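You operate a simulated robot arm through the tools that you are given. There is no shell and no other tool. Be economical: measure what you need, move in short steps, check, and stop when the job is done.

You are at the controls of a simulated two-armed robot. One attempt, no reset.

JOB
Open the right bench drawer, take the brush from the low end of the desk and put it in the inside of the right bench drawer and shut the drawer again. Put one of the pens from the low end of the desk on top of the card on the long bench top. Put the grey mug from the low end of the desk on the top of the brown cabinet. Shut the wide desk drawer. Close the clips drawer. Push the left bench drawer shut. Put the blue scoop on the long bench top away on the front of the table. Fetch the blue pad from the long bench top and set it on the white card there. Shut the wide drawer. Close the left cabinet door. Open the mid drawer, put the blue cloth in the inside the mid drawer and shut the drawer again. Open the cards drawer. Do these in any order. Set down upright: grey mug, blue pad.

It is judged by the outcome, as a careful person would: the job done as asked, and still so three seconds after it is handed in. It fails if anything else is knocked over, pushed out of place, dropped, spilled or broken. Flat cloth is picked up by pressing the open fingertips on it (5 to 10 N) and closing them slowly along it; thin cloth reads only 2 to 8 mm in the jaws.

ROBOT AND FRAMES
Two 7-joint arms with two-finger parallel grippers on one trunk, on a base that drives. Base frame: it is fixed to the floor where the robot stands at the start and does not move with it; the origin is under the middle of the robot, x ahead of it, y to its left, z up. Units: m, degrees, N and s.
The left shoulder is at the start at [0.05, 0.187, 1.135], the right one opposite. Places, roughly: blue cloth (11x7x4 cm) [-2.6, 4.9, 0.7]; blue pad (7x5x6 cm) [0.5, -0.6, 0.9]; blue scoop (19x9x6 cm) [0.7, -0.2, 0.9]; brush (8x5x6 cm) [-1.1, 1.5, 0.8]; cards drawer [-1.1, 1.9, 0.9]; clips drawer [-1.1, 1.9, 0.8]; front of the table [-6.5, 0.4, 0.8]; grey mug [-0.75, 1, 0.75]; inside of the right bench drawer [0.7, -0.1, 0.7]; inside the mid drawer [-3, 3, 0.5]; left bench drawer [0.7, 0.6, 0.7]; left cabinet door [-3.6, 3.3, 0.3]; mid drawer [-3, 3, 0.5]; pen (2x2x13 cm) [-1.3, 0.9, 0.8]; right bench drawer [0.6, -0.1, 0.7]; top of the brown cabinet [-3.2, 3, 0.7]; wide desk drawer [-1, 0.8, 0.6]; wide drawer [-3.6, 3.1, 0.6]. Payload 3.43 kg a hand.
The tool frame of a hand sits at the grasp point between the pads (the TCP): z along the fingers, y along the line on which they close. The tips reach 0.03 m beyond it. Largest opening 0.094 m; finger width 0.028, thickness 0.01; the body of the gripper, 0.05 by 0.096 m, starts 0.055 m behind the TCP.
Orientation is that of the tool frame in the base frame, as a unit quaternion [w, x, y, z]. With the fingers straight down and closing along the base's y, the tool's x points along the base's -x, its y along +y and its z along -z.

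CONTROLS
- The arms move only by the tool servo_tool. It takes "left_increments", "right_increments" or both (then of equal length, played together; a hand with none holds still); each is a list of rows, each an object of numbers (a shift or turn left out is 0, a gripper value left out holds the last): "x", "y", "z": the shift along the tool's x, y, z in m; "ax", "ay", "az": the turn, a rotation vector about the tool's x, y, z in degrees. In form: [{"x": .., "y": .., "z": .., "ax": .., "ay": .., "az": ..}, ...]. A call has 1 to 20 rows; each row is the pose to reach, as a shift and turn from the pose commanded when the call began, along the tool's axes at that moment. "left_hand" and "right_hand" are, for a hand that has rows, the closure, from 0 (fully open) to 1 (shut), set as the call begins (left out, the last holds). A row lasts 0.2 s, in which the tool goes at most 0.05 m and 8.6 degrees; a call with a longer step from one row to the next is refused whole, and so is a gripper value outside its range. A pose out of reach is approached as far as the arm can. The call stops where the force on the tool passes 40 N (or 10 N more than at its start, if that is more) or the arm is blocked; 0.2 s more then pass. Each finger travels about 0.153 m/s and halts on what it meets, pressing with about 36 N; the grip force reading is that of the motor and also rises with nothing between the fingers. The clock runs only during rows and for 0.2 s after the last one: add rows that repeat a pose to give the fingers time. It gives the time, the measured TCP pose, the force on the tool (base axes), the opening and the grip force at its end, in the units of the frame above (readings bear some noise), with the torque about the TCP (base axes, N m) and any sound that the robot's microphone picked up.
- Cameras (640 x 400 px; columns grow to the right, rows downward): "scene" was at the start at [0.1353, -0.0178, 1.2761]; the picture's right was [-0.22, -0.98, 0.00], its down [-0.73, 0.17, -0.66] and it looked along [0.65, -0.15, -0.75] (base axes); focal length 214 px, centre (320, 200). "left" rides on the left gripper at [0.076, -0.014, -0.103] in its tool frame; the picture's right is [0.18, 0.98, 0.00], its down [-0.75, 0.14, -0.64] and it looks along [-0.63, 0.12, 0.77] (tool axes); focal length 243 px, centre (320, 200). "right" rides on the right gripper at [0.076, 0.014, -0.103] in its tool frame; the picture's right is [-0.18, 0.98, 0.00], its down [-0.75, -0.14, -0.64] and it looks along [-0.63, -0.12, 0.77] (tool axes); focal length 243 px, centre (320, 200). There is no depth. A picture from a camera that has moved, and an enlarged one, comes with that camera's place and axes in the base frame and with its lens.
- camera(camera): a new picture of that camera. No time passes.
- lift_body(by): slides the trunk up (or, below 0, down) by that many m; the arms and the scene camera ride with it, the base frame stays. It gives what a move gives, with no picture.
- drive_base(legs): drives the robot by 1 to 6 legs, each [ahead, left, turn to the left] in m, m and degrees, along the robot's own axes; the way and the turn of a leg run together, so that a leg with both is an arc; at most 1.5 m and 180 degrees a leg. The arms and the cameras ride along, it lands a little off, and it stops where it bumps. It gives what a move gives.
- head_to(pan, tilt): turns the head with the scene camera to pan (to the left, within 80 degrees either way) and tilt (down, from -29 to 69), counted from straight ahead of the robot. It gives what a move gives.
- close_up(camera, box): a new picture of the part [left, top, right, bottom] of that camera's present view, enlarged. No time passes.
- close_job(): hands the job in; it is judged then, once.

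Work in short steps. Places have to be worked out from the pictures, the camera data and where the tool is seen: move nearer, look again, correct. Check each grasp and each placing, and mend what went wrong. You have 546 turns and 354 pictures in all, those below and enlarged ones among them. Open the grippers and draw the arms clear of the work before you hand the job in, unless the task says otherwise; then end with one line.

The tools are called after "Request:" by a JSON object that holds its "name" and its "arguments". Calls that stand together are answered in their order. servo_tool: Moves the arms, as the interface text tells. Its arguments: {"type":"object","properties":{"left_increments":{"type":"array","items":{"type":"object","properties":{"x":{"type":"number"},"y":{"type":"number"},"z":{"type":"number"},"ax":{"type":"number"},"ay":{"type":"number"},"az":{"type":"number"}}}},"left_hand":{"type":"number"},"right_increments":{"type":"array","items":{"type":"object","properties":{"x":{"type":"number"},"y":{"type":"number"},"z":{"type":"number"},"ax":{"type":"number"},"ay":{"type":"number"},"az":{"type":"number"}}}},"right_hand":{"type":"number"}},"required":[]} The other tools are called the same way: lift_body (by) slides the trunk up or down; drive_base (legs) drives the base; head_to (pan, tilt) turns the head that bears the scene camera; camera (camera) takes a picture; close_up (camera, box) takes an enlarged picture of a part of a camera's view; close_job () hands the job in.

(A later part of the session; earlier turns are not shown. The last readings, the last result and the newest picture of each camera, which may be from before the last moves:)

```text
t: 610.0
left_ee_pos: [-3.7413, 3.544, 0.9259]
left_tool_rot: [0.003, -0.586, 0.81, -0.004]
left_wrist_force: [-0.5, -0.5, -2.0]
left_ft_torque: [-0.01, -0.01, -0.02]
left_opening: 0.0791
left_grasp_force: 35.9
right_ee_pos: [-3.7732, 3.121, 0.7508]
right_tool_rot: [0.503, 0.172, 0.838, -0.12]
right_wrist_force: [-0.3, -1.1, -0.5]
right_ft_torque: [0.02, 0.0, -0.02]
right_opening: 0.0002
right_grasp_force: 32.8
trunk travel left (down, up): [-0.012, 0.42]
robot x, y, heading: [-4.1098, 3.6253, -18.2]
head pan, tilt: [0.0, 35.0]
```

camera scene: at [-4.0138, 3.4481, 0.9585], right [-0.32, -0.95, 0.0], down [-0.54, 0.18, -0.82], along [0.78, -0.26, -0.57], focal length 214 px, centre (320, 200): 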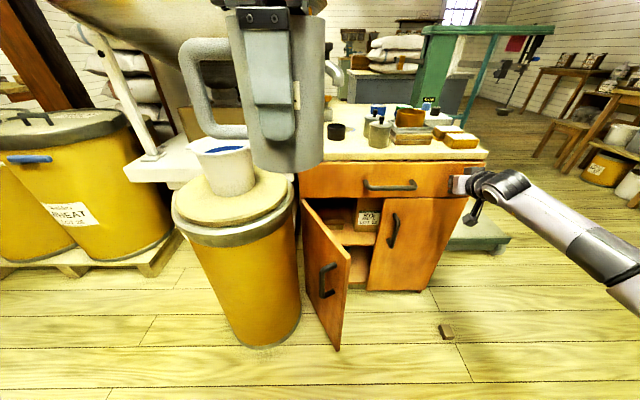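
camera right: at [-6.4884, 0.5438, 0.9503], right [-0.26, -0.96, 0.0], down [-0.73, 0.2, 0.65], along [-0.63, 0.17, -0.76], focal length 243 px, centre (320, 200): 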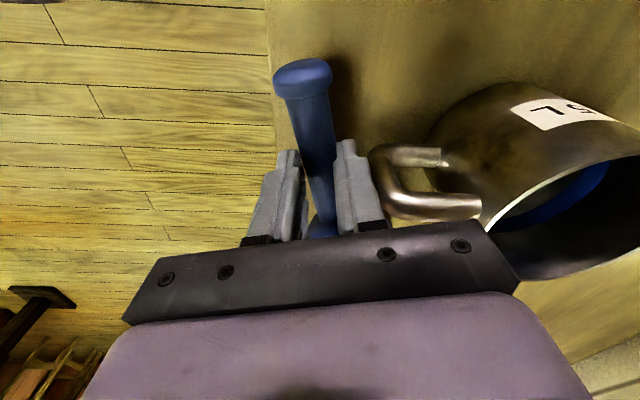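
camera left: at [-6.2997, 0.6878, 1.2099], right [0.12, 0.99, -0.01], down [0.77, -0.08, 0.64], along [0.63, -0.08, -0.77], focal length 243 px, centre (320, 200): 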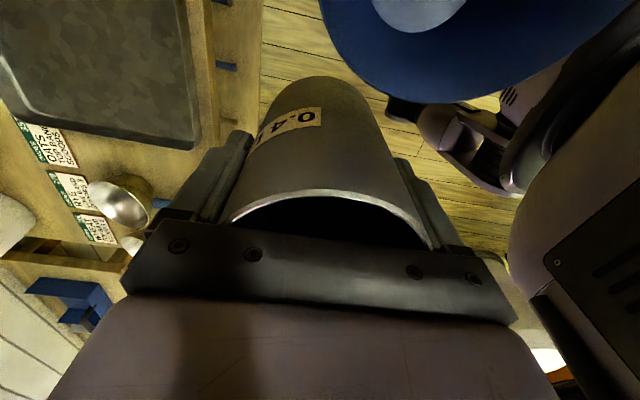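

Request:
{"name": "servo_tool", "arguments": {"right_increments": [{"z": -0.04, "x": 0.02}, {"z": -0.08, "x": 0.04}, {"z": -0.107, "x": 0.055, "y": 0.03}, {"z": -0.107, "x": 0.055, "y": 0.075}, {"z": -0.107, "x": 0.055, "y": 0.12}, {"z": -0.107, "x": 0.055, "y": 0.165}, {"z": -0.107, "x": 0.055, "y": 0.21}, {"z": -0.1, "x": 0.07, "y": 0.232}, {"z": -0.08, "x": 0.11, "y": 0.232}, {"z": -0.06, "x": 0.15, "y": 0.232}, {"z": -0.04, "x": 0.19, "y": 0.232}, {"z": -0.02, "x": 0.23, "y": 0.232}, {"z": 0.0, "x": 0.265, "y": 0.232}, {"z": 0.02, "x": 0.3, "y": 0.232}, {"z": 0.03, "x": 0.33, "y": 0.232}]}}

Request:
{"name": "camera", "arguments": {"camera": "scene"}}

```text
t: 613.2
left_ee_pos: [-3.7433, 3.5438, 0.9312]
left_tool_rot: [0.005, -0.587, 0.81, -0.004]
left_wrist_force: [0.2, -0.4, -1.3]
left_ft_torque: [-0.02, 0.03, -0.01]
left_opening: 0.0794
left_grasp_force: 35.6
right_ee_pos: [-3.778, 3.3897, 0.4657]
right_tool_rot: [0.514, 0.181, 0.829, -0.124]
right_wrist_force: [0.1, 0.4, 0.1]
right_ft_torque: [-0.03, -0.02, 0.01]
right_opening: 0.0
right_grasp_force: 33.1
right hand out of reach, approached as far as the arm can: row 2, 3, 4, 5, 6, 7, 9, 14, 15
trunk travel left (down, up): [-0.012, 0.42]
robot x, y, heading: [-4.109, 3.6283, -17.9]
head pan, tilt: [0.0, 35.0]
```

```text
126 pictures are left
camera scene: at [-3.9686, 3.5805, 0.9624], right [-0.31, -0.95, 0.0], down [-0.54, 0.18, -0.82], along [0.78, -0.25, -0.57], focal length 214 px, centre (320, 200)
```

scene: 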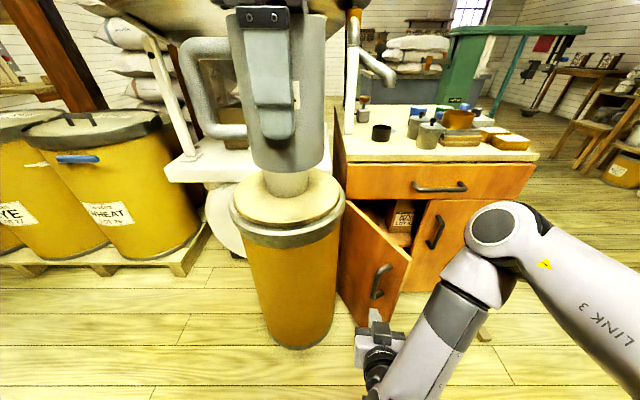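

The fist is in front-left of the door's face. I sweep it along the closing arc.

Request:
{"name": "servo_tool", "arguments": {"right_increments": [{"z": 0.036, "x": -0.018, "y": -0.01}, {"z": 0.072, "x": -0.0355, "y": -0.02}, {"z": 0.093, "x": -0.0457, "y": -0.049}, {"z": 0.107, "x": -0.053, "y": -0.075}, {"z": 0.121, "x": -0.0594, "y": -0.1}, {"z": 0.138, "x": -0.068, "y": -0.118}, {"z": 0.154, "x": -0.0754, "y": -0.135}, {"z": 0.1826, "x": -0.0896, "y": -0.154}, {"z": 0.2, "x": -0.099, "y": -0.161}, {"z": 0.2215, "x": -0.1087, "y": -0.168}, {"z": 0.24, "x": -0.118, "y": -0.17}, {"z": 0.26, "x": -0.1264, "y": -0.172}, {"z": 0.28, "x": -0.137, "y": -0.172}]}}

Request:
{"name": "camera", "arguments": {"camera": "scene"}}

```text
t: 616.0
left_ee_pos: [-3.7418, 3.5428, 0.926]
left_tool_rot: [0.003, -0.586, 0.81, -0.003]
left_wrist_force: [0.0, 0.1, -1.9]
left_ft_torque: [-0.05, 0.01, -0.04]
left_opening: 0.0793
left_grasp_force: 35.6
right_ee_pos: [-3.5793, 3.1851, 0.4397]
right_tool_rot: [0.469, 0.192, 0.849, -0.148]
right_wrist_force: [0.2, -0.1, 0.1]
right_ft_torque: [0.01, 0.03, 0.02]
right_opening: 0.0
right_grasp_force: 33.1
right hand out of reach, approached as far as the arm can: row 1, 2, 3, 4, 5, 6, 7, 8, 9, 10, 11, 12, 13
trunk travel left (down, up): [-0.012, 0.42]
robot x, y, heading: [-4.1117, 3.6233, -18.0]
head pan, tilt: [0.0, 35.0]
```

```text
125 pictures are left
camera scene: at [-3.9671, 3.5796, 0.9577], right [-0.31, -0.95, 0.0], down [-0.55, 0.18, -0.82], along [0.78, -0.25, -0.57], focal length 214 px, centre (320, 200)
```

scene: 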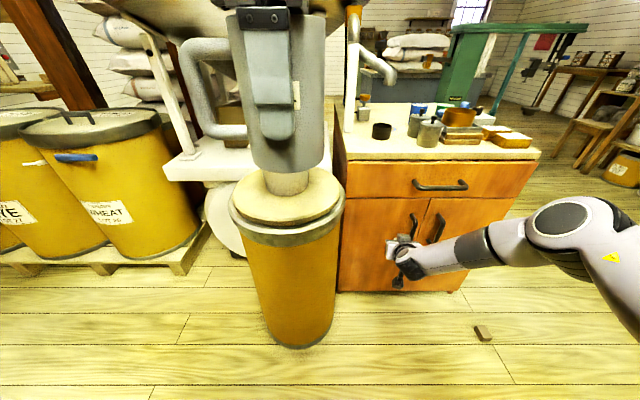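

Door almost closed. I press a bit further to seat it.

Request:
{"name": "servo_tool", "arguments": {"right_increments": [{"z": 0.015, "x": -0.009}, {"z": 0.03, "x": -0.018}, {"z": 0.045, "x": -0.027}, {"z": 0.06, "x": -0.036}, {"z": 0.075, "x": -0.045}]}}

Request:
{"name": "close_up", "arguments": {"camera": "scene", "box": [320, 140, 560, 320]}}

```text
t: 616.8
left_ee_pos: [-3.7422, 3.544, 0.9265]
left_tool_rot: [0.004, -0.586, 0.81, -0.004]
left_wrist_force: [-0.2, -0.3, -1.4]
left_ft_torque: [-0.04, 0.02, 0.01]
left_opening: 0.0796
left_grasp_force: 35.9
right_ee_pos: [-3.5412, 3.1685, 0.4376]
right_tool_rot: [0.469, 0.192, 0.85, -0.147]
right_wrist_force: [-15.4, 4.8, 8.5]
right_ft_torque: [-0.03, -0.23, 0.06]
right_opening: 0.0
right_grasp_force: 33.0
trunk travel left (down, up): [-0.012, 0.42]
robot x, y, heading: [-4.1064, 3.6296, -17.9]
head pan, tilt: [0.0, 35.0]
stopped in row 3 (right hand): the force on the tool passed its limit (the readings are from after the stop); the commanded pose is now the measured one
```

```text
2.22 times, centred on (440, 230) of scene
camera zoom: at [-3.9686, 3.5803, 0.9582], right [-0.31, -0.95, 0.0], down [-0.54, 0.18, -0.82], along [0.78, -0.26, -0.57], focal length 477 px, centre (53, 133)
```

zoom: 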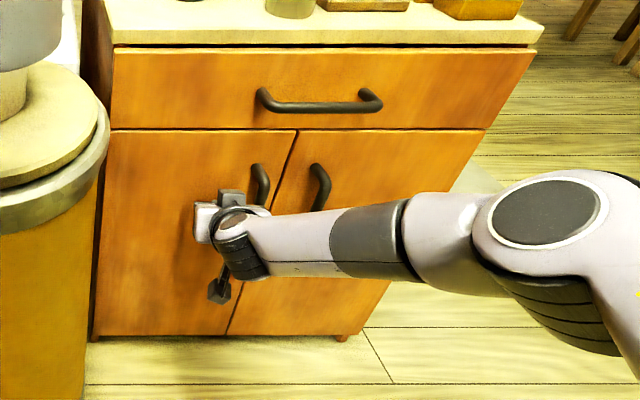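

Both shut. I withdraw the right hand, raise the trunk, and view the cabinet top for the mug.

Request:
{"name": "servo_tool", "arguments": {"right_increments": [{"z": -0.04, "x": 0.02}, {"z": -0.08, "x": 0.04}, {"z": -0.12, "x": 0.06}, {"z": -0.16, "x": 0.08}, {"z": -0.2, "x": 0.08}]}}

Request:
{"name": "lift_body", "arguments": {"by": 0.38}}

Request:
{"name": "drive_base", "arguments": {"legs": [[0, -0.4, 0.5]]}}

Request:
{"name": "head_to", "arguments": {"pan": 10, "tilt": 40}}

Request:
{"name": "camera", "arguments": {"camera": "scene"}}

```text
t: 618.0
left_ee_pos: [-3.742, 3.5422, 0.9266]
left_tool_rot: [0.003, -0.586, 0.81, -0.005]
left_wrist_force: [-0.4, -0.2, -1.4]
left_ft_torque: [-0.02, 0.0, 0.01]
left_opening: 0.0797
left_grasp_force: 36.0
right_ee_pos: [-3.7193, 3.2875, 0.4828]
right_tool_rot: [0.466, 0.195, 0.85, -0.15]
right_wrist_force: [-0.6, 0.6, 0.4]
right_ft_torque: [0.01, 0.0, -0.01]
right_opening: 0.0
right_grasp_force: 33.0
right hand out of reach, approached as far as the arm can: row 2, 3, 4, 5
trunk travel left (down, up): [-0.012, 0.42]
robot x, y, heading: [-4.1025, 3.6282, -18.3]
head pan, tilt: [0.0, 35.0]
```

```text
t: 621.7
left_ee_pos: [-3.742, 3.5433, 1.3052]
left_tool_rot: [0.004, -0.585, 0.811, -0.004]
left_wrist_force: [1.1, -0.6, -0.9]
left_ft_torque: [-0.03, 0.01, 0.05]
left_opening: 0.0794
left_grasp_force: 35.4
right_ee_pos: [-3.7185, 3.2872, 0.8617]
right_tool_rot: [0.464, 0.195, 0.851, -0.15]
right_wrist_force: [0.4, -0.4, 0.3]
right_ft_torque: [0.0, 0.02, -0.01]
right_opening: 0.0
right_grasp_force: 33.0
trunk travel left (down, up): [-0.392, 0.04]
robot x, y, heading: [-4.1085, 3.6247, -18.1]
head pan, tilt: [0.0, 35.0]
```

```text
t: 624.2
left_ee_pos: [-3.8649, 3.1596, 1.3046]
left_tool_rot: [0.004, -0.59, 0.808, -0.005]
left_wrist_force: [0.0, 0.0, -1.1]
left_ft_torque: [-0.03, -0.02, 0.0]
left_opening: 0.0793
left_grasp_force: 35.9
right_ee_pos: [-3.8398, 2.904, 0.8615]
right_tool_rot: [0.466, 0.191, 0.852, -0.147]
right_wrist_force: [0.1, -0.8, -0.2]
right_ft_torque: [-0.01, 0.01, 0.02]
right_opening: 0.0
right_grasp_force: 32.6
trunk travel left (down, up): [-0.392, 0.04]
robot x, y, heading: [-4.2347, 3.2389, -17.8]
head pan, tilt: [0.0, 35.0]
```

```text
t: 624.9
left_ee_pos: [-3.8649, 3.1614, 1.306]
left_tool_rot: [0.003, -0.59, 0.808, -0.004]
left_wrist_force: [1.2, -0.3, -0.8]
left_ft_torque: [0.0, 0.05, -0.03]
left_opening: 0.0795
left_grasp_force: 36.2
right_ee_pos: [-3.8402, 2.9037, 0.8629]
right_tool_rot: [0.465, 0.191, 0.852, -0.148]
right_wrist_force: [0.3, 0.3, -0.4]
right_ft_torque: [0.02, 0.0, 0.0]
right_opening: 0.0
right_grasp_force: 32.5
trunk travel left (down, up): [-0.392, 0.04]
robot x, y, heading: [-4.2304, 3.2423, -17.6]
head pan, tilt: [10.0, 40.0]
```

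```text
123 pictures are left
camera scene: at [-4.091, 3.2102, 1.3303], right [-0.13, -0.99, 0.0], down [-0.64, 0.09, -0.77], along [0.76, -0.1, -0.64], focal length 214 px, centre (320, 200)
```

scene: 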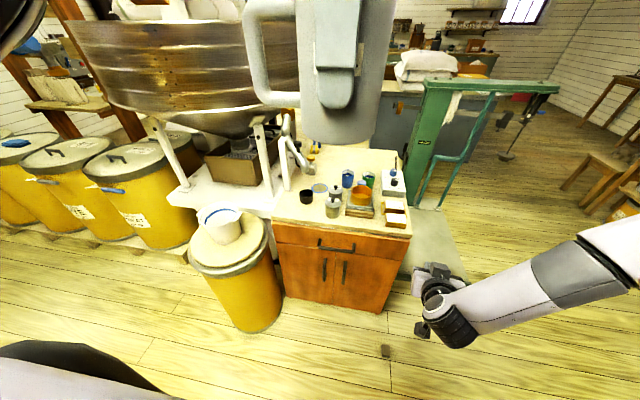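

Request:
{"name": "close_up", "arguments": {"camera": "scene", "box": [260, 140, 420, 260]}}

```text
3.33 times, centred on (340, 200) of scene
camera zoom: at [-4.091, 3.2102, 1.3303], right [-0.13, -0.99, 0.0], down [-0.64, 0.09, -0.77], along [0.76, -0.1, -0.64], focal length 715 px, centre (253, 200)
```

zoom: 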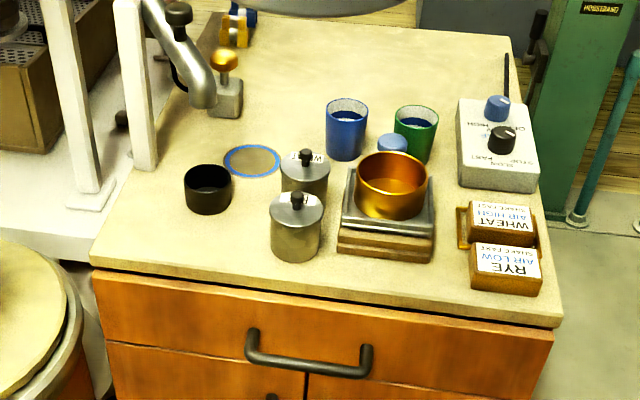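

The ring spot (n −4.03, e 1.98) has ≥4 cm clearance all round. I tuck the right hand up and back, then approach with the mug.

Request:
{"name": "servo_tool", "arguments": {"right_increments": [{"x": -0.03, "z": -0.03}, {"x": -0.06, "z": -0.06}, {"x": -0.09, "z": -0.09}, {"x": -0.12, "z": -0.12}, {"x": -0.14, "z": -0.15}, {"x": -0.16, "z": -0.18}]}}

Request:
{"name": "drive_base", "arguments": {"legs": [[0, -0.05, 0], [0.3, 0, 0]]}}

Request:
{"name": "camera", "arguments": {"camera": "scene"}}

```text
t: 626.3
left_ee_pos: [-3.8656, 3.1623, 1.3046]
left_tool_rot: [0.003, -0.59, 0.808, -0.004]
left_wrist_force: [-1.3, -1.0, -2.0]
left_ft_torque: [0.0, 0.01, -0.01]
left_opening: 0.0793
left_grasp_force: 35.9
right_ee_pos: [-3.8929, 2.9523, 1.0887]
right_tool_rot: [0.465, 0.191, 0.852, -0.148]
right_wrist_force: [0.1, -0.6, 0.7]
right_ft_torque: [0.01, -0.04, -0.02]
right_opening: 0.0
right_grasp_force: 32.7
trunk travel left (down, up): [-0.392, 0.04]
robot x, y, heading: [-4.2298, 3.2384, -17.8]
head pan, tilt: [10.0, 40.0]
```

```text
t: 628.9
left_ee_pos: [-3.5996, 3.0199, 1.3051]
left_tool_rot: [0.003, -0.588, 0.809, -0.003]
left_wrist_force: [0.7, -0.2, -2.2]
left_ft_torque: [0.02, -0.02, 0.01]
left_opening: 0.0795
left_grasp_force: 36.1
right_ee_pos: [-3.6273, 2.8123, 1.0893]
right_tool_rot: [0.465, 0.193, 0.851, -0.149]
right_wrist_force: [0.4, -0.1, -0.3]
right_ft_torque: [0.0, -0.01, -0.03]
right_opening: 0.0
right_grasp_force: 32.4
trunk travel left (down, up): [-0.392, 0.04]
robot x, y, heading: [-3.9662, 3.1015, -18.1]
head pan, tilt: [10.0, 40.0]
```

```text
121 pictures are left
camera scene: at [-3.8248, 3.0713, 1.3302], right [-0.14, -0.99, 0.0], down [-0.64, 0.09, -0.77], along [0.76, -0.1, -0.64], focal length 214 px, centre (320, 200)
```

scene: 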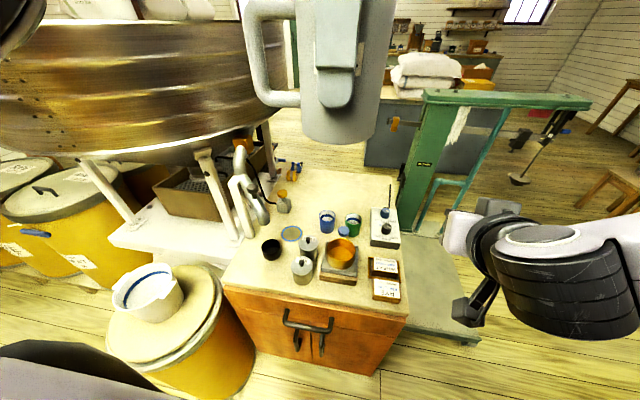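

I advance 7 cm more, lower the trunk 20 cm, and carry the mug over the spot.

Request:
{"name": "drive_base", "arguments": {"legs": [[0.07, 0, 0]]}}

Request:
{"name": "lift_body", "arguments": {"by": -0.2}}

Request:
{"name": "servo_tool", "arguments": {"left_increments": [{"x": -0.03, "y": -0.03}, {"x": -0.06, "y": -0.065}, {"x": -0.09, "y": -0.1}, {"x": -0.12, "y": -0.135}, {"x": -0.15, "y": -0.17}, {"x": -0.175, "y": -0.2}, {"x": -0.186, "y": -0.225}]}}

Request:
{"name": "camera", "arguments": {"camera": "left"}}

Request:
{"name": "camera", "arguments": {"camera": "scene"}}

```text
t: 630.0
left_ee_pos: [-3.5541, 3.0076, 1.3043]
left_tool_rot: [0.004, -0.591, 0.807, -0.003]
left_wrist_force: [-1.2, -0.2, -0.4]
left_ft_torque: [-0.02, -0.03, -0.02]
left_opening: 0.0795
left_grasp_force: 36.0
right_ee_pos: [-3.5826, 2.7985, 1.0902]
right_tool_rot: [0.467, 0.192, 0.851, -0.148]
right_wrist_force: [0.1, -0.1, 1.1]
right_ft_torque: [0.03, -0.01, -0.01]
right_opening: 0.0001
right_grasp_force: 33.0
trunk travel left (down, up): [-0.392, 0.04]
robot x, y, heading: [-3.9189, 3.0841, -17.7]
head pan, tilt: [10.0, 40.0]
stopped in leg 1: the robot was blocked; the commanded pose is now the measured one
```

```text
t: 632.1
left_ee_pos: [-3.552, 3.0059, 1.1031]
left_tool_rot: [0.003, -0.59, 0.808, -0.002]
left_wrist_force: [-0.1, 0.3, -0.9]
left_ft_torque: [-0.05, 0.01, 0.0]
left_opening: 0.0795
left_grasp_force: 35.9
right_ee_pos: [-3.5802, 2.7985, 0.8902]
right_tool_rot: [0.466, 0.192, 0.851, -0.148]
right_wrist_force: [0.3, 0.3, 0.2]
right_ft_torque: [-0.01, 0.0, 0.02]
right_opening: 0.0001
right_grasp_force: 32.6
trunk travel left (down, up): [-0.192, 0.24]
robot x, y, heading: [-3.9209, 3.0878, -17.7]
head pan, tilt: [10.0, 40.0]
```

```text
t: 633.7
left_ee_pos: [-3.3255, 3.1233, 1.0847]
left_tool_rot: [0.002, -0.59, 0.807, -0.001]
left_wrist_force: [0.1, 0.6, -1.2]
left_ft_torque: [-0.04, 0.02, -0.02]
left_opening: 0.08
left_grasp_force: 35.7
left hand out of reach, approached as far as the arm can: row 5, 6, 7
right_ee_pos: [-3.5798, 2.7975, 0.8878]
right_tool_rot: [0.466, 0.191, 0.851, -0.149]
right_wrist_force: [0.9, 0.3, 0.0]
right_ft_torque: [0.0, 0.03, 0.01]
right_opening: 0.0001
right_grasp_force: 33.4
trunk travel left (down, up): [-0.192, 0.24]
robot x, y, heading: [-3.9212, 3.0902, -17.3]
head pan, tilt: [10.0, 40.0]
```

```text
120 pictures are left
camera left: at [-3.3353, 3.0476, 1.1871], right [-0.99, 0.12, -0.01], down [0.09, 0.76, 0.64], along [0.08, 0.64, -0.77], focal length 243 px, centre (320, 200)
```

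left: 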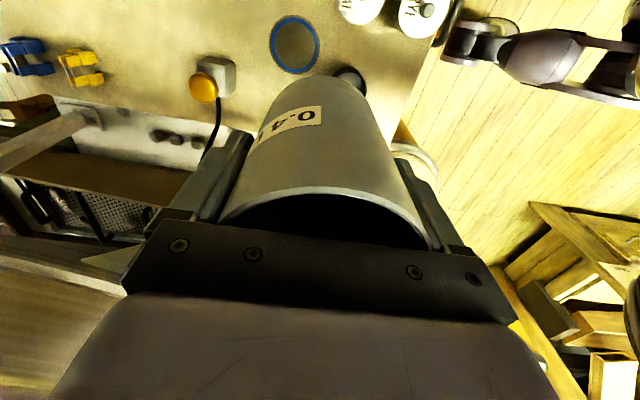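

```text
119 pictures are left
camera scene: at [-3.778, 3.0572, 1.13], right [-0.13, -0.99, 0.0], down [-0.64, 0.08, -0.77], along [0.76, -0.1, -0.64], focal length 214 px, centre (320, 200)
```

scene: 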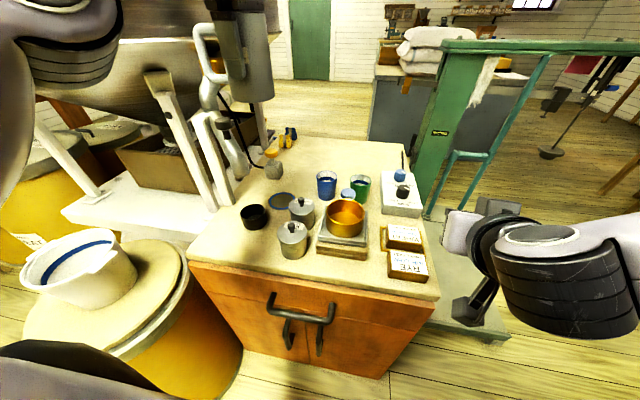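

I turn the hand +88° so its fingers close along e (away from the black pot), then descend while moving in.

Request:
{"name": "servo_tool", "arguments": {"left_increments": [{"az": 8}, {"az": 16}, {"az": 24}, {"az": 32}, {"az": 40}, {"az": 48}, {"az": 56}, {"az": 64}, {"az": 72}, {"az": 80}, {"az": 88}]}}

Request:
{"name": "servo_tool", "arguments": {"left_increments": [{"x": -0.02, "z": 0.03}, {"x": -0.035, "z": 0.06}, {"x": -0.05, "z": 0.09}, {"x": -0.06, "z": 0.12}, {"x": -0.07, "z": 0.15}]}}

Request:
{"name": "camera", "arguments": {"camera": "left"}}

Request:
{"name": "close_up", "arguments": {"camera": "scene", "box": [180, 80, 400, 280]}}

```text
t: 636.1
left_ee_pos: [-3.3256, 3.1295, 1.0884]
left_tool_rot: [0.003, 0.137, 0.991, 0.001]
left_wrist_force: [-0.1, 0.0, -1.3]
left_ft_torque: [0.03, 0.03, 0.0]
left_opening: 0.0792
left_grasp_force: 35.5
right_ee_pos: [-3.5806, 2.7974, 0.889]
right_tool_rot: [0.465, 0.192, 0.852, -0.148]
right_wrist_force: [-0.7, 0.4, -0.2]
right_ft_torque: [0.03, 0.0, 0.0]
right_opening: 0.0001
right_grasp_force: 32.3
trunk travel left (down, up): [-0.192, 0.24]
robot x, y, heading: [-3.9186, 3.084, -17.8]
head pan, tilt: [10.0, 40.0]
```

```text
t: 637.3
left_ee_pos: [-3.2681, 3.1115, 0.9513]
left_tool_rot: [0.004, 0.136, 0.991, 0.002]
left_wrist_force: [-0.3, -0.1, -1.7]
left_ft_torque: [0.03, 0.01, 0.02]
left_opening: 0.0792
left_grasp_force: 35.8
left hand out of reach, approached as far as the arm can: row 1, 2, 3, 4, 5
right_ee_pos: [-3.5809, 2.7978, 0.8886]
right_tool_rot: [0.465, 0.192, 0.851, -0.149]
right_wrist_force: [0.0, -0.8, 0.3]
right_ft_torque: [0.01, 0.01, 0.01]
right_opening: 0.0
right_grasp_force: 33.1
trunk travel left (down, up): [-0.192, 0.24]
robot x, y, heading: [-3.9208, 3.089, -17.5]
head pan, tilt: [10.0, 40.0]
```

```text
118 pictures are left
camera left: at [-3.3457, 3.1184, 1.0521], right [0.09, 1.0, 0.0], down [0.76, -0.07, 0.65], along [0.65, -0.05, -0.76], focal length 243 px, centre (320, 200)
```

left: 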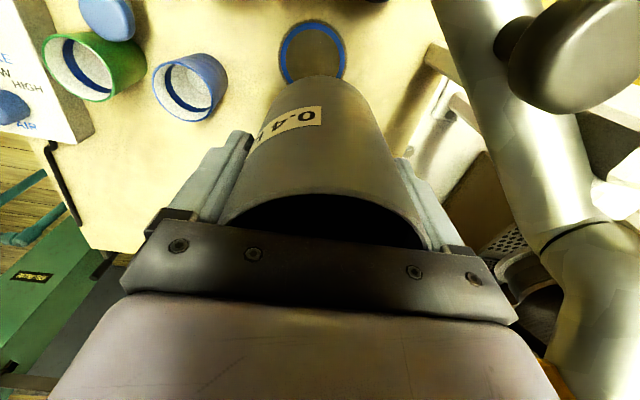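

```text
2.00 times, centred on (290, 180) of scene
camera zoom: at [-3.7795, 3.0563, 1.1303], right [-0.13, -0.99, 0.0], down [-0.64, 0.09, -0.77], along [0.76, -0.1, -0.64], focal length 429 px, centre (380, 240)
```

zoom: 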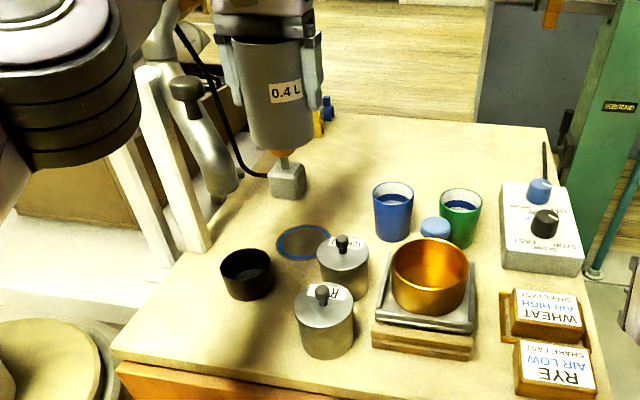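

The mug is above the ring spot. I descend to just above the surface.

Request:
{"name": "servo_tool", "arguments": {"left_increments": [{"z": 0.03}, {"z": 0.06}, {"z": 0.09}, {"z": 0.12}, {"z": 0.145}]}}

Request:
{"name": "close_up", "arguments": {"camera": "scene", "box": [180, 80, 400, 280]}}

Request:
{"name": "camera", "arguments": {"camera": "left"}}

```text
t: 638.5
left_ee_pos: [-3.2648, 3.1113, 0.8143]
left_tool_rot: [0.011, 0.133, 0.991, -0.001]
left_wrist_force: [0.2, 0.7, -2.1]
left_ft_torque: [0.07, 0.03, 0.01]
left_opening: 0.0796
left_grasp_force: 36.5
right_ee_pos: [-3.581, 2.7966, 0.8903]
right_tool_rot: [0.466, 0.193, 0.851, -0.148]
right_wrist_force: [0.0, 0.1, -0.1]
right_ft_torque: [0.01, -0.01, -0.01]
right_opening: 0.0
right_grasp_force: 32.9
trunk travel left (down, up): [-0.192, 0.24]
robot x, y, heading: [-3.9165, 3.0841, -17.9]
head pan, tilt: [10.0, 40.0]
```

```text
2.00 times, centred on (290, 180) of scene
camera zoom: at [-3.7806, 3.0557, 1.1317], right [-0.13, -0.99, 0.0], down [-0.64, 0.09, -0.77], along [0.76, -0.1, -0.64], focal length 429 px, centre (380, 240)
```

zoom: 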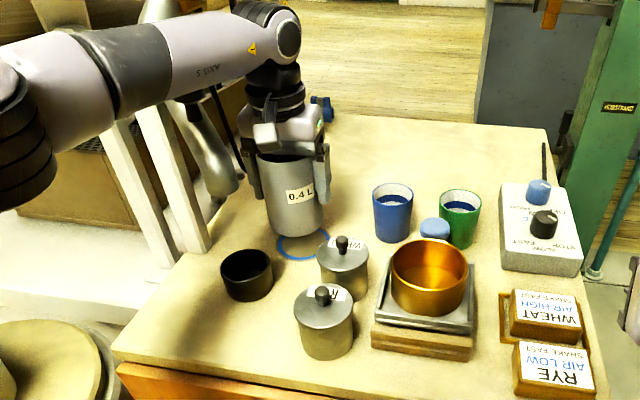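

```text
115 pictures are left
camera left: at [-3.3443, 3.1188, 0.9149], right [0.08, 1.0, 0.0], down [0.75, -0.06, 0.66], along [0.66, -0.06, -0.75], focal length 243 px, centre (320, 200)
```

left: 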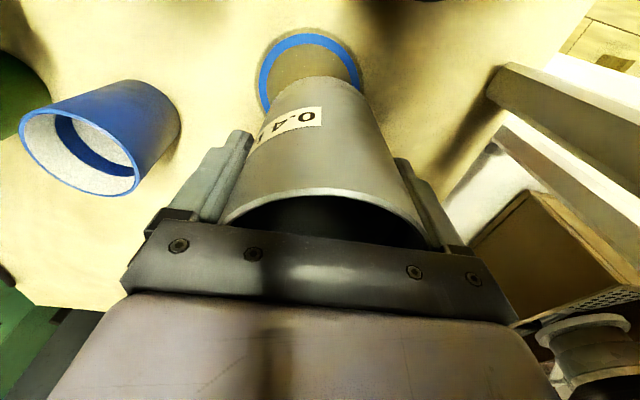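

Clear on all sides. I lower gently to contact.

Request:
{"name": "servo_tool", "arguments": {"left_increments": [{"z": 0.015}, {"z": 0.03}, {"z": 0.038}, {"z": 0.044}, {"z": 0.05}, {"z": 0.056}, {"z": 0.062}]}}

Request:
{"name": "close_up", "arguments": {"camera": "scene", "box": [200, 100, 380, 250]}}

```text
t: 640.3
left_ee_pos: [-3.2441, 3.101, 0.8206]
left_tool_rot: [0.071, 0.131, 0.989, -0.015]
left_wrist_force: [-0.5, 0.1, -1.3]
left_ft_torque: [-0.02, 0.02, 0.02]
left_opening: 0.0794
left_grasp_force: 36.4
right_ee_pos: [-3.5842, 2.7962, 0.8866]
right_tool_rot: [0.467, 0.194, 0.85, -0.147]
right_wrist_force: [0.0, -0.8, 0.7]
right_ft_torque: [0.03, 0.0, 0.03]
right_opening: 0.0
right_grasp_force: 32.9
trunk travel left (down, up): [-0.192, 0.24]
robot x, y, heading: [-3.9195, 3.0872, -17.4]
head pan, tilt: [10.0, 40.0]
stopped in row 7 (left hand): the arm was blocked; the commanded pose is now the measured one
```

```text
2.67 times, centred on (290, 175) of scene
camera zoom: at [-3.784, 3.0544, 1.1282], right [-0.13, -0.99, 0.0], down [-0.63, 0.09, -0.77], along [0.76, -0.1, -0.64], focal length 572 px, centre (400, 267)
```

zoom: 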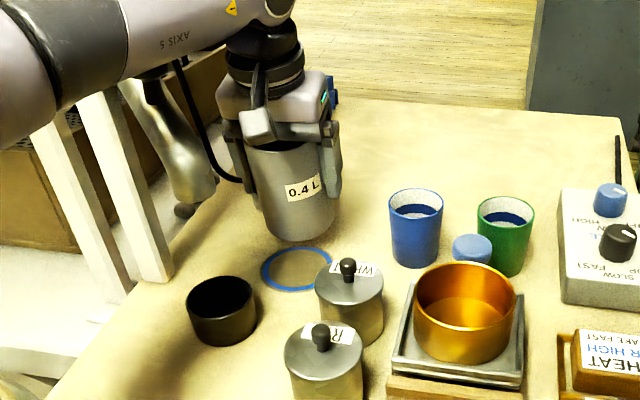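

The arm is blocked — the elbow must be touching something on the left. I raise the hand back and look there.

Request:
{"name": "servo_tool", "arguments": {"left_increments": [{"z": -0.03}, {"z": -0.06}, {"z": -0.09}]}}

Request:
{"name": "head_to", "arguments": {"pan": 50, "tilt": 45}}

Request:
{"name": "camera", "arguments": {"camera": "scene"}}

```text
t: 641.1
left_ee_pos: [-3.2521, 3.1095, 0.9014]
left_tool_rot: [0.062, 0.129, 0.99, -0.013]
left_wrist_force: [-0.4, -0.5, -0.8]
left_ft_torque: [0.0, 0.03, -0.02]
left_opening: 0.0793
left_grasp_force: 36.3
right_ee_pos: [-3.5808, 2.7967, 0.8886]
right_tool_rot: [0.465, 0.192, 0.852, -0.148]
right_wrist_force: [0.2, 0.6, -0.6]
right_ft_torque: [0.03, -0.03, -0.04]
right_opening: 0.0001
right_grasp_force: 32.9
trunk travel left (down, up): [-0.192, 0.24]
robot x, y, heading: [-3.9192, 3.0864, -17.5]
head pan, tilt: [10.0, 40.0]
```

```text
t: 642.2
left_ee_pos: [-3.2516, 3.1078, 0.9007]
left_tool_rot: [0.062, 0.129, 0.99, -0.014]
left_wrist_force: [0.8, -0.1, -1.8]
left_ft_torque: [-0.01, 0.02, 0.0]
left_opening: 0.0796
left_grasp_force: 36.3
right_ee_pos: [-3.5797, 2.7985, 0.889]
right_tool_rot: [0.466, 0.192, 0.851, -0.148]
right_wrist_force: [0.5, -0.1, 0.4]
right_ft_torque: [0.05, 0.03, -0.01]
right_opening: 0.0
right_grasp_force: 33.4
trunk travel left (down, up): [-0.192, 0.24]
robot x, y, heading: [-3.9233, 3.0851, -17.5]
head pan, tilt: [50.0, 45.0]
```

```text
113 pictures are left
camera scene: at [-3.7949, 3.1112, 1.123], right [0.54, -0.84, 0.0], down [-0.6, -0.38, -0.71], along [0.6, 0.38, -0.71], focal length 214 px, centre (320, 200)
```

scene: 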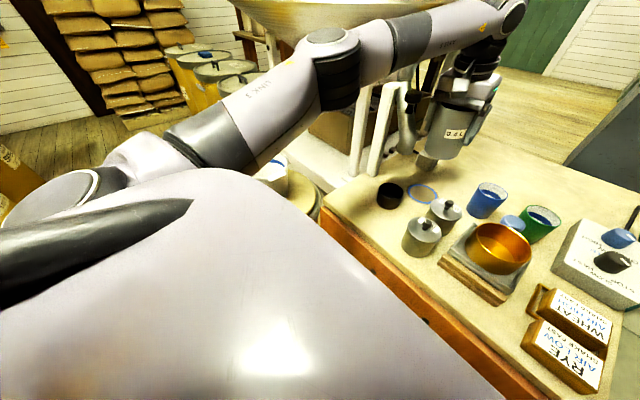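

The upper arm was over the white bowl on the bin. I raise the trunk 15 cm to gain clearance, straighten the hand, and check the bowl.

Request:
{"name": "lift_body", "arguments": {"by": 0.15}}

Request:
{"name": "servo_tool", "arguments": {"left_increments": [{"ay": 4}, {"ay": 7.3}, {"ay": 7.3}]}}

Request:
{"name": "camera", "arguments": {"camera": "scene"}}

```text
t: 643.9
left_ee_pos: [-3.2513, 3.1081, 1.0515]
left_tool_rot: [0.062, 0.129, 0.99, -0.014]
left_wrist_force: [0.6, -0.9, -1.4]
left_ft_torque: [-0.01, -0.01, 0.01]
left_opening: 0.0793
left_grasp_force: 35.6
right_ee_pos: [-3.5795, 2.7987, 1.0392]
right_tool_rot: [0.465, 0.192, 0.851, -0.148]
right_wrist_force: [-1.0, 0.1, -1.1]
right_ft_torque: [0.01, 0.0, 0.03]
right_opening: 0.0
right_grasp_force: 32.8
trunk travel left (down, up): [-0.342, 0.09]
robot x, y, heading: [-3.9203, 3.0854, -17.7]
head pan, tilt: [50.0, 45.0]
```

```text
t: 644.7
left_ee_pos: [-3.258, 3.1117, 1.0505]
left_tool_rot: [-0.002, 0.13, 0.991, -0.005]
left_wrist_force: [-0.4, 0.2, -1.3]
left_ft_torque: [0.02, 0.0, 0.01]
left_opening: 0.0797
left_grasp_force: 35.8
left hand out of reach, approached as far as the arm can: row 2, 3
right_ee_pos: [-3.5803, 2.798, 1.0392]
right_tool_rot: [0.465, 0.192, 0.851, -0.148]
right_wrist_force: [-0.2, 1.0, 0.0]
right_ft_torque: [0.01, -0.03, -0.02]
right_opening: 0.0
right_grasp_force: 33.1
trunk travel left (down, up): [-0.342, 0.09]
robot x, y, heading: [-3.9198, 3.085, -17.7]
head pan, tilt: [50.0, 45.0]
```

```text
112 pictures are left
camera scene: at [-3.7948, 3.1117, 1.2729], right [0.54, -0.84, 0.0], down [-0.6, -0.38, -0.71], along [0.6, 0.38, -0.71], focal length 214 px, centre (320, 200)
```

scene: 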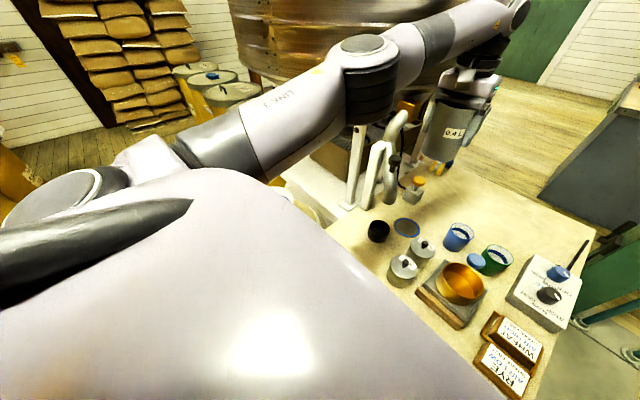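

I now lower with the arm, in two stages with a look at elbow and bowl.

Request:
{"name": "servo_tool", "arguments": {"left_increments": [{"z": 0.04}, {"z": 0.08}, {"z": 0.12}, {"z": 0.16}, {"z": 0.2}, {"z": 0.23}]}}

Request:
{"name": "camera", "arguments": {"camera": "scene"}}

```text
t: 646.1
left_ee_pos: [-3.2581, 3.1061, 0.8208]
left_tool_rot: [-0.002, 0.13, 0.991, -0.005]
left_wrist_force: [-0.1, 0.0, -1.5]
left_ft_torque: [0.01, 0.03, 0.02]
left_opening: 0.0796
left_grasp_force: 36.0
right_ee_pos: [-3.5795, 2.7973, 1.0384]
right_tool_rot: [0.466, 0.192, 0.851, -0.149]
right_wrist_force: [-0.3, 0.0, 0.5]
right_ft_torque: [0.02, -0.01, -0.01]
right_opening: 0.0001
right_grasp_force: 33.6
trunk travel left (down, up): [-0.342, 0.09]
robot x, y, heading: [-3.9179, 3.0839, -17.6]
head pan, tilt: [50.0, 45.0]
```

```text
111 pictures are left
camera scene: at [-3.7948, 3.111, 1.273], right [0.54, -0.84, 0.0], down [-0.6, -0.38, -0.71], along [0.6, 0.38, -0.71], focal length 214 px, centre (320, 200)
```

scene: 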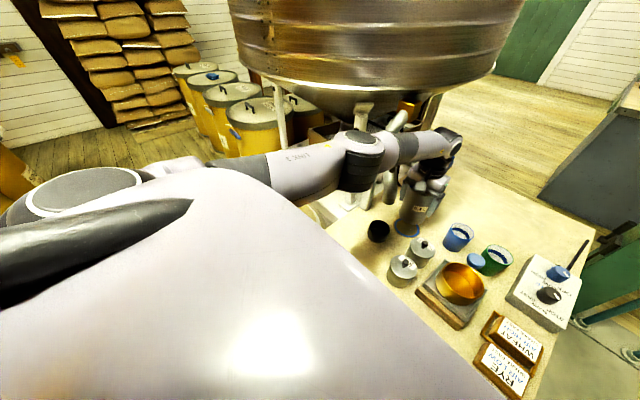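

No contact; hand upright. I lower the last centimetres.

Request:
{"name": "servo_tool", "arguments": {"left_increments": [{"z": 0.015}, {"z": 0.03}, {"z": 0.038}, {"z": 0.044}, {"z": 0.05}, {"z": 0.056}, {"z": 0.062}]}}

Request:
{"name": "head_to", "arguments": {"pan": 15, "tilt": 45}}

Request:
{"name": "close_up", "arguments": {"camera": "scene", "box": [220, 100, 400, 250]}}

```text
t: 647.7
left_ee_pos: [-3.2647, 3.1088, 0.7886]
left_tool_rot: [0.005, 0.128, 0.992, -0.004]
left_wrist_force: [-5.3, 0.6, 14.5]
left_ft_torque: [0.54, 0.71, 0.14]
left_opening: 0.0794
left_grasp_force: 35.7
left hand out of reach, approached as far as the arm can: row 2, 3, 4, 5, 6, 7
right_ee_pos: [-3.5808, 2.798, 1.0392]
right_tool_rot: [0.466, 0.19, 0.851, -0.147]
right_wrist_force: [0.1, 0.1, 0.1]
right_ft_torque: [0.01, 0.01, -0.04]
right_opening: 0.0001
right_grasp_force: 32.6
trunk travel left (down, up): [-0.342, 0.09]
robot x, y, heading: [-3.9203, 3.0881, -17.6]
head pan, tilt: [50.0, 45.0]
stopped in row 7 (left hand): the force on the tool passed its limit (the readings are from after the stop); the commanded pose is now the measured one
```

```text
t: 648.7
left_ee_pos: [-3.2648, 3.1097, 0.7885]
left_tool_rot: [0.006, 0.129, 0.992, -0.005]
left_wrist_force: [0.2, -1.7, 20.9]
left_ft_torque: [0.42, 0.57, 0.02]
left_opening: 0.0795
left_grasp_force: 36.0
right_ee_pos: [-3.5819, 2.7976, 1.04]
right_tool_rot: [0.466, 0.192, 0.851, -0.148]
right_wrist_force: [-0.3, -0.2, -0.4]
right_ft_torque: [-0.01, -0.03, 0.02]
right_opening: 0.0
right_grasp_force: 33.1
trunk travel left (down, up): [-0.342, 0.09]
robot x, y, heading: [-3.9204, 3.0869, -17.6]
head pan, tilt: [15.0, 45.0]
```

```text
2.67 times, centred on (310, 175) of scene
camera zoom: at [-3.7846, 3.0639, 1.2734], right [-0.04, -1.0, 0.0], down [-0.7, 0.03, -0.71], along [0.71, -0.03, -0.71], focal length 572 px, centre (347, 267)
```

zoom: 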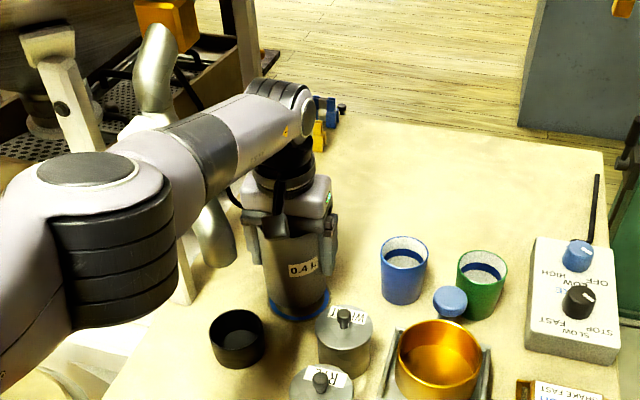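

The mug is pressed on the ring spot. I open the fingers and rise straight up.

Request:
{"name": "servo_tool", "arguments": {"left_increments": [{"z": -0.002}, {"z": -0.002}]}}

Request:
{"name": "servo_tool", "arguments": {"left_increments": [{"z": 0}, {"z": 0}, {"z": 0}, {"z": -0.02}, {"z": -0.05}, {"z": -0.09}, {"z": -0.13}, {"z": -0.17}, {"z": -0.2}], "left_hand": 0}}

Request:
{"name": "close_up", "arguments": {"camera": "scene", "box": [220, 100, 400, 250]}}

Request:
{"name": "camera", "arguments": {"camera": "left"}}

```text
t: 649.3
left_ee_pos: [-3.2648, 3.1074, 0.7888]
left_tool_rot: [0.004, 0.125, 0.992, -0.002]
left_wrist_force: [3.6, -2.0, 9.9]
left_ft_torque: [-0.08, 0.14, 0.05]
left_opening: 0.0792
left_grasp_force: 36.0
right_ee_pos: [-3.5808, 2.7993, 1.0385]
right_tool_rot: [0.466, 0.191, 0.851, -0.147]
right_wrist_force: [0.8, -0.4, 1.5]
right_ft_torque: [-0.02, 0.0, -0.02]
right_opening: 0.0001
right_grasp_force: 32.8
trunk travel left (down, up): [-0.342, 0.09]
robot x, y, heading: [-3.9178, 3.0854, -17.7]
head pan, tilt: [15.0, 45.0]
```

```text
t: 651.3
left_ee_pos: [-3.2649, 3.1104, 0.9883]
left_tool_rot: [0.004, 0.129, 0.992, -0.004]
left_wrist_force: [0.0, -0.6, 0.5]
left_ft_torque: [-0.01, -0.02, 0.01]
left_opening: 0.0939
left_grasp_force: 0.1
left hand out of reach, approached as far as the arm can: row 4, 5, 6
right_ee_pos: [-3.5811, 2.7966, 1.0384]
right_tool_rot: [0.465, 0.192, 0.851, -0.148]
right_wrist_force: [-0.8, 0.7, 0.4]
right_ft_torque: [-0.02, -0.03, 0.01]
right_opening: 0.0
right_grasp_force: 32.5
trunk travel left (down, up): [-0.342, 0.09]
robot x, y, heading: [-3.9207, 3.085, -17.4]
head pan, tilt: [15.0, 45.0]
```

```text
2.67 times, centred on (310, 175) of scene
camera zoom: at [-3.7831, 3.0633, 1.2731], right [-0.05, -1.0, 0.0], down [-0.71, 0.03, -0.71], along [0.71, -0.03, -0.71], focal length 572 px, centre (347, 267)
```

zoom: 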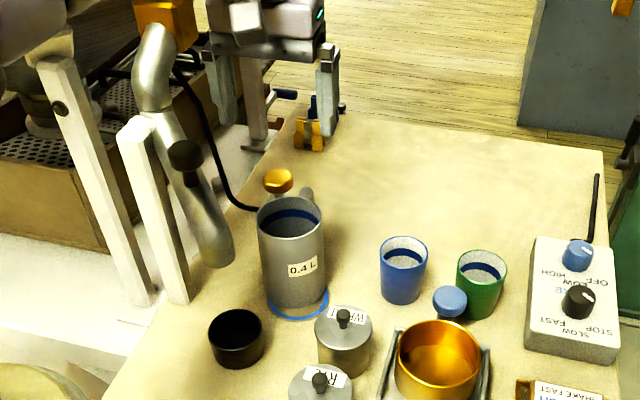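

```text
108 pictures are left
camera left: at [-3.3418, 3.1178, 1.0897], right [0.07, 1.0, -0.01], down [0.76, -0.05, 0.65], along [0.65, -0.05, -0.76], focal length 243 px, centre (320, 200)
```

left: 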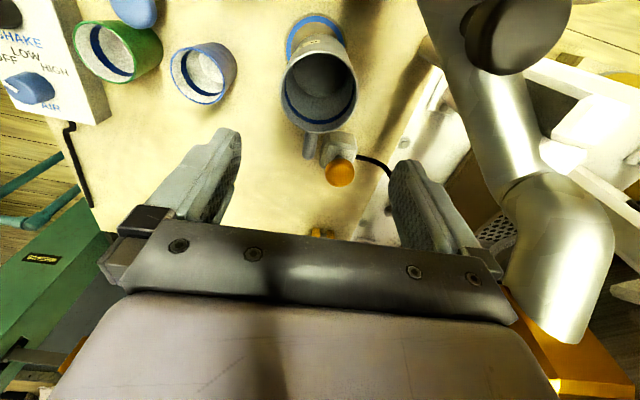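

Mug stands upright on the cabinet top. Now the cloth: I retract, back off and look toward [-2.6,4.9].

Request:
{"name": "servo_tool", "arguments": {"left_increments": [{"z": -0.04}, {"z": -0.08, "x": 0.02}, {"z": -0.11, "x": 0.05}, {"z": -0.12, "x": 0.09}, {"z": -0.12, "x": 0.13}, {"z": -0.12, "x": 0.17}, {"z": -0.12, "x": 0.21}]}}

Request:
{"name": "drive_base", "arguments": {"legs": [[-0.4, 0, 0], [0, 0, 60]]}}

Request:
{"name": "head_to", "arguments": {"pan": 0, "tilt": 20}}

Request:
{"name": "camera", "arguments": {"camera": "scene"}}

```text
t: 652.9
left_ee_pos: [-3.4695, 3.1677, 1.1069]
left_tool_rot: [0.004, 0.128, 0.992, -0.004]
left_wrist_force: [0.1, 0.0, 0.5]
left_ft_torque: [0.03, -0.04, -0.02]
left_opening: 0.0941
left_grasp_force: 0.1
right_ee_pos: [-3.5805, 2.7978, 1.0387]
right_tool_rot: [0.466, 0.192, 0.851, -0.149]
right_wrist_force: [0.2, 0.1, 0.0]
right_ft_torque: [0.03, 0.03, -0.02]
right_opening: 0.0
right_grasp_force: 33.1
trunk travel left (down, up): [-0.342, 0.09]
robot x, y, heading: [-3.9216, 3.0869, -17.6]
head pan, tilt: [15.0, 45.0]
```

```text
t: 658.0
left_ee_pos: [-4.143, 3.639, 1.1066]
left_tool_rot: [0.005, -0.386, 0.922, -0.002]
left_wrist_force: [1.3, 0.2, -0.1]
left_ft_torque: [-0.01, 0.01, -0.01]
left_opening: 0.0938
left_grasp_force: 0.1
right_ee_pos: [-3.8774, 3.3576, 1.039]
right_tool_rot: [0.477, -0.261, 0.833, 0.105]
right_wrist_force: [-0.8, 0.1, -0.3]
right_ft_torque: [-0.01, 0.04, 0.0]
right_opening: 0.0
right_grasp_force: 32.8
trunk travel left (down, up): [-0.342, 0.09]
robot x, y, heading: [-4.2961, 3.2001, 42.8]
head pan, tilt: [15.0, 45.0]
```

```text
t: 658.9
left_ee_pos: [-4.1434, 3.6387, 1.1067]
left_tool_rot: [0.005, -0.387, 0.922, -0.002]
left_wrist_force: [0.4, -0.2, 0.5]
left_ft_torque: [0.01, 0.02, -0.01]
left_opening: 0.0941
left_grasp_force: 0.0
right_ee_pos: [-3.8784, 3.3573, 1.0385]
right_tool_rot: [0.477, -0.262, 0.832, 0.106]
right_wrist_force: [-0.3, -0.8, -0.5]
right_ft_torque: [0.0, 0.0, -0.02]
right_opening: 0.0002
right_grasp_force: 32.7
trunk travel left (down, up): [-0.342, 0.09]
robot x, y, heading: [-4.297, 3.2071, 42.6]
head pan, tilt: [0.0, 20.0]
```

```text
107 pictures are left
camera scene: at [-4.185, 3.308, 1.3116], right [0.68, -0.73, 0.0], down [-0.25, -0.23, -0.94], along [0.69, 0.64, -0.34], focal length 214 px, centre (320, 200)
```

scene: 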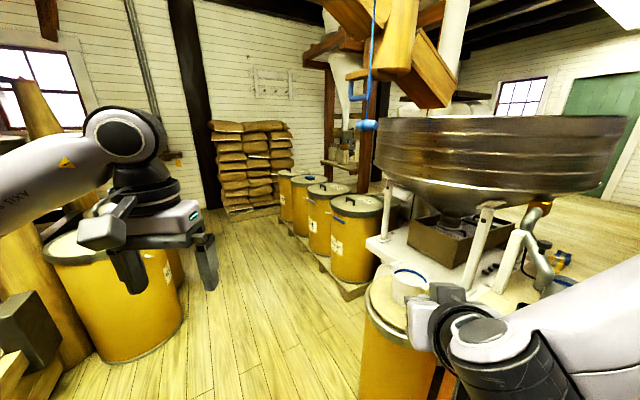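

Request:
{"name": "close_up", "arguments": {"camera": "scene", "box": [250, 130, 410, 250]}}

```text
3.33 times, centred on (330, 190) of scene
camera zoom: at [-4.185, 3.308, 1.3116], right [0.68, -0.73, 0.0], down [-0.25, -0.23, -0.94], along [0.69, 0.64, -0.34], focal length 715 px, centre (287, 233)
```

zoom: 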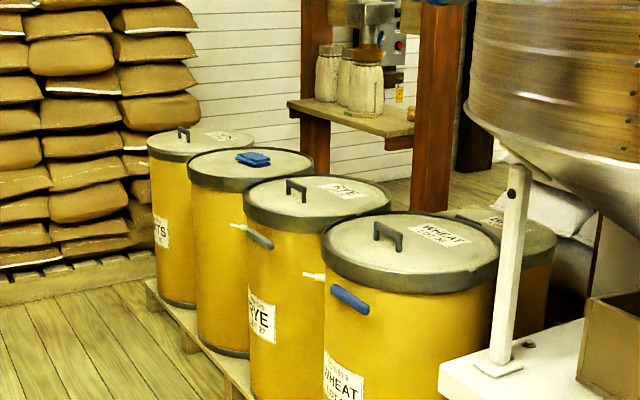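

The blue cloth lies folded on the second-farthest barrel, ≈[-2.6,4.9], lid z≈0.75. A 1.2 m corridor runs along the barrels. I drive down it and face the barrel.

Request:
{"name": "drive_base", "arguments": {"legs": [[0, 0, 30], [0.5, -0.28, 0], [1.4, 0, 0], [0, 0, -90]]}}

Request:
{"name": "head_to", "arguments": {"pan": 10, "tilt": 40}}

Request:
{"name": "camera", "arguments": {"camera": "scene"}}

```text
t: 663.4
left_ee_pos: [-4.0062, 4.0188, 1.1079]
left_tool_rot: [0.006, -0.603, 0.797, -0.001]
left_wrist_force: [0.0, 0.5, -0.2]
left_ft_torque: [0.01, -0.02, 0.01]
left_opening: 0.0942
left_grasp_force: 0.2
right_ee_pos: [-3.6396, 3.9004, 1.0396]
right_tool_rot: [0.436, -0.46, 0.741, 0.221]
right_wrist_force: [-0.2, 0.9, -0.2]
right_ft_torque: [0.03, 0.02, 0.01]
right_opening: 0.0
right_grasp_force: 32.5
trunk travel left (down, up): [-0.342, 0.09]
robot x, y, heading: [-3.9342, 3.5658, 71.3]
head pan, tilt: [0.0, 20.0]
stopped in leg 2: the robot was blocked; the commanded pose is now the measured one
```

```text
t: 664.2
left_ee_pos: [-4.0056, 4.0201, 1.1066]
left_tool_rot: [0.007, -0.603, 0.797, 0.0]
left_wrist_force: [0.7, -0.4, 0.1]
left_ft_torque: [-0.03, -0.01, -0.01]
left_opening: 0.094
left_grasp_force: 0.2
right_ee_pos: [-3.6391, 3.9, 1.0399]
right_tool_rot: [0.436, -0.46, 0.741, 0.221]
right_wrist_force: [-0.1, -0.1, -0.7]
right_ft_torque: [0.01, 0.01, -0.02]
right_opening: 0.0
right_grasp_force: 33.4
trunk travel left (down, up): [-0.342, 0.09]
robot x, y, heading: [-3.931, 3.5698, 71.4]
head pan, tilt: [10.0, 40.0]
```

```text
105 pictures are left
camera scene: at [-3.9009, 3.7049, 1.2803], right [0.99, -0.15, 0.0], down [-0.1, -0.63, -0.77], along [0.12, 0.76, -0.64], focal length 214 px, centre (320, 200)
```

scene: 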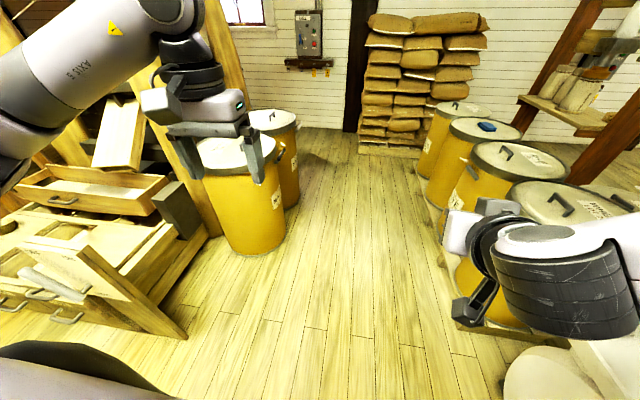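

The bowl's bin is just at my right. I sidestep left 12 cm and continue.

Request:
{"name": "drive_base", "arguments": {"legs": [[0, 0.12, 1], [1.48, 0, 0], [0, 0, -90]]}}

Request:
{"name": "head_to", "arguments": {"pan": 10, "tilt": 40}}

Request:
{"name": "camera", "arguments": {"camera": "scene"}}

```text
t: 676.2
left_ee_pos: [-3.1244, 5.0606, 1.1056]
left_tool_rot: [0.003, 0.15, 0.989, -0.004]
left_wrist_force: [0.3, 0.2, 0.2]
left_ft_torque: [0.0, 0.02, 0.02]
left_opening: 0.0939
left_grasp_force: 0.1
right_ee_pos: [-3.2521, 4.697, 1.0393]
right_tool_rot: [0.463, 0.209, 0.847, -0.157]
right_wrist_force: [-0.1, 0.2, 0.5]
right_ft_torque: [0.02, -0.01, 0.01]
right_opening: 0.0
right_grasp_force: 33.5
trunk travel left (down, up): [-0.342, 0.09]
robot x, y, heading: [-3.5809, 4.9985, -20.1]
head pan, tilt: [10.0, 40.0]
```

```text
t: 676.8
left_ee_pos: [-3.1228, 5.0593, 1.1081]
left_tool_rot: [0.004, 0.151, 0.989, -0.005]
left_wrist_force: [-0.3, 0.1, -0.9]
left_ft_torque: [0.02, -0.01, -0.01]
left_opening: 0.094
left_grasp_force: 0.1
right_ee_pos: [-3.2526, 4.6967, 1.04]
right_tool_rot: [0.463, 0.21, 0.847, -0.158]
right_wrist_force: [-0.4, 0.9, 0.1]
right_ft_torque: [-0.04, -0.02, 0.02]
right_opening: 0.0
right_grasp_force: 33.0
trunk travel left (down, up): [-0.342, 0.09]
robot x, y, heading: [-3.5803, 4.9985, -20.2]
head pan, tilt: [10.0, 40.0]
```

```text
104 pictures are left
camera scene: at [-3.4395, 4.964, 1.2803], right [-0.18, -0.98, 0.0], down [-0.63, 0.11, -0.77], along [0.75, -0.14, -0.64], focal length 214 px, centre (320, 200)
```

scene: 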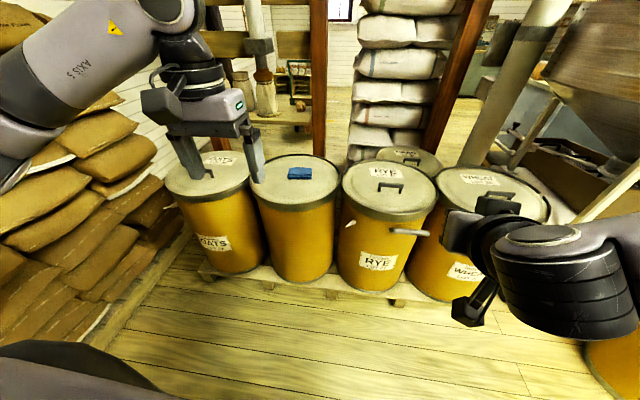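

Request:
{"name": "close_up", "arguments": {"camera": "scene", "box": [250, 140, 350, 210]}}

```text
5.71 times, centred on (300, 175) of scene
camera zoom: at [-3.4395, 4.964, 1.2803], right [-0.18, -0.98, 0.0], down [-0.63, 0.11, -0.77], along [0.75, -0.14, -0.64], focal length 1226 px, centre (434, 343)
```

zoom: 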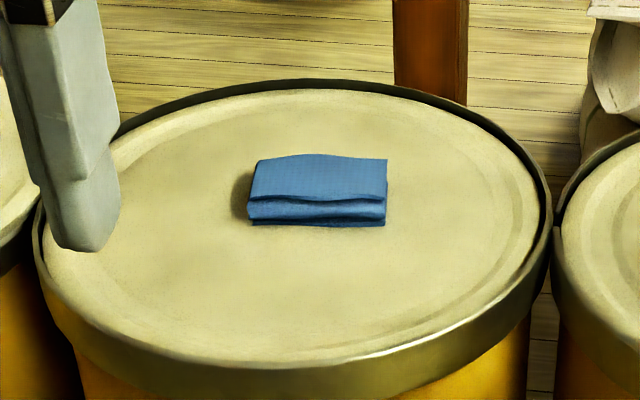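

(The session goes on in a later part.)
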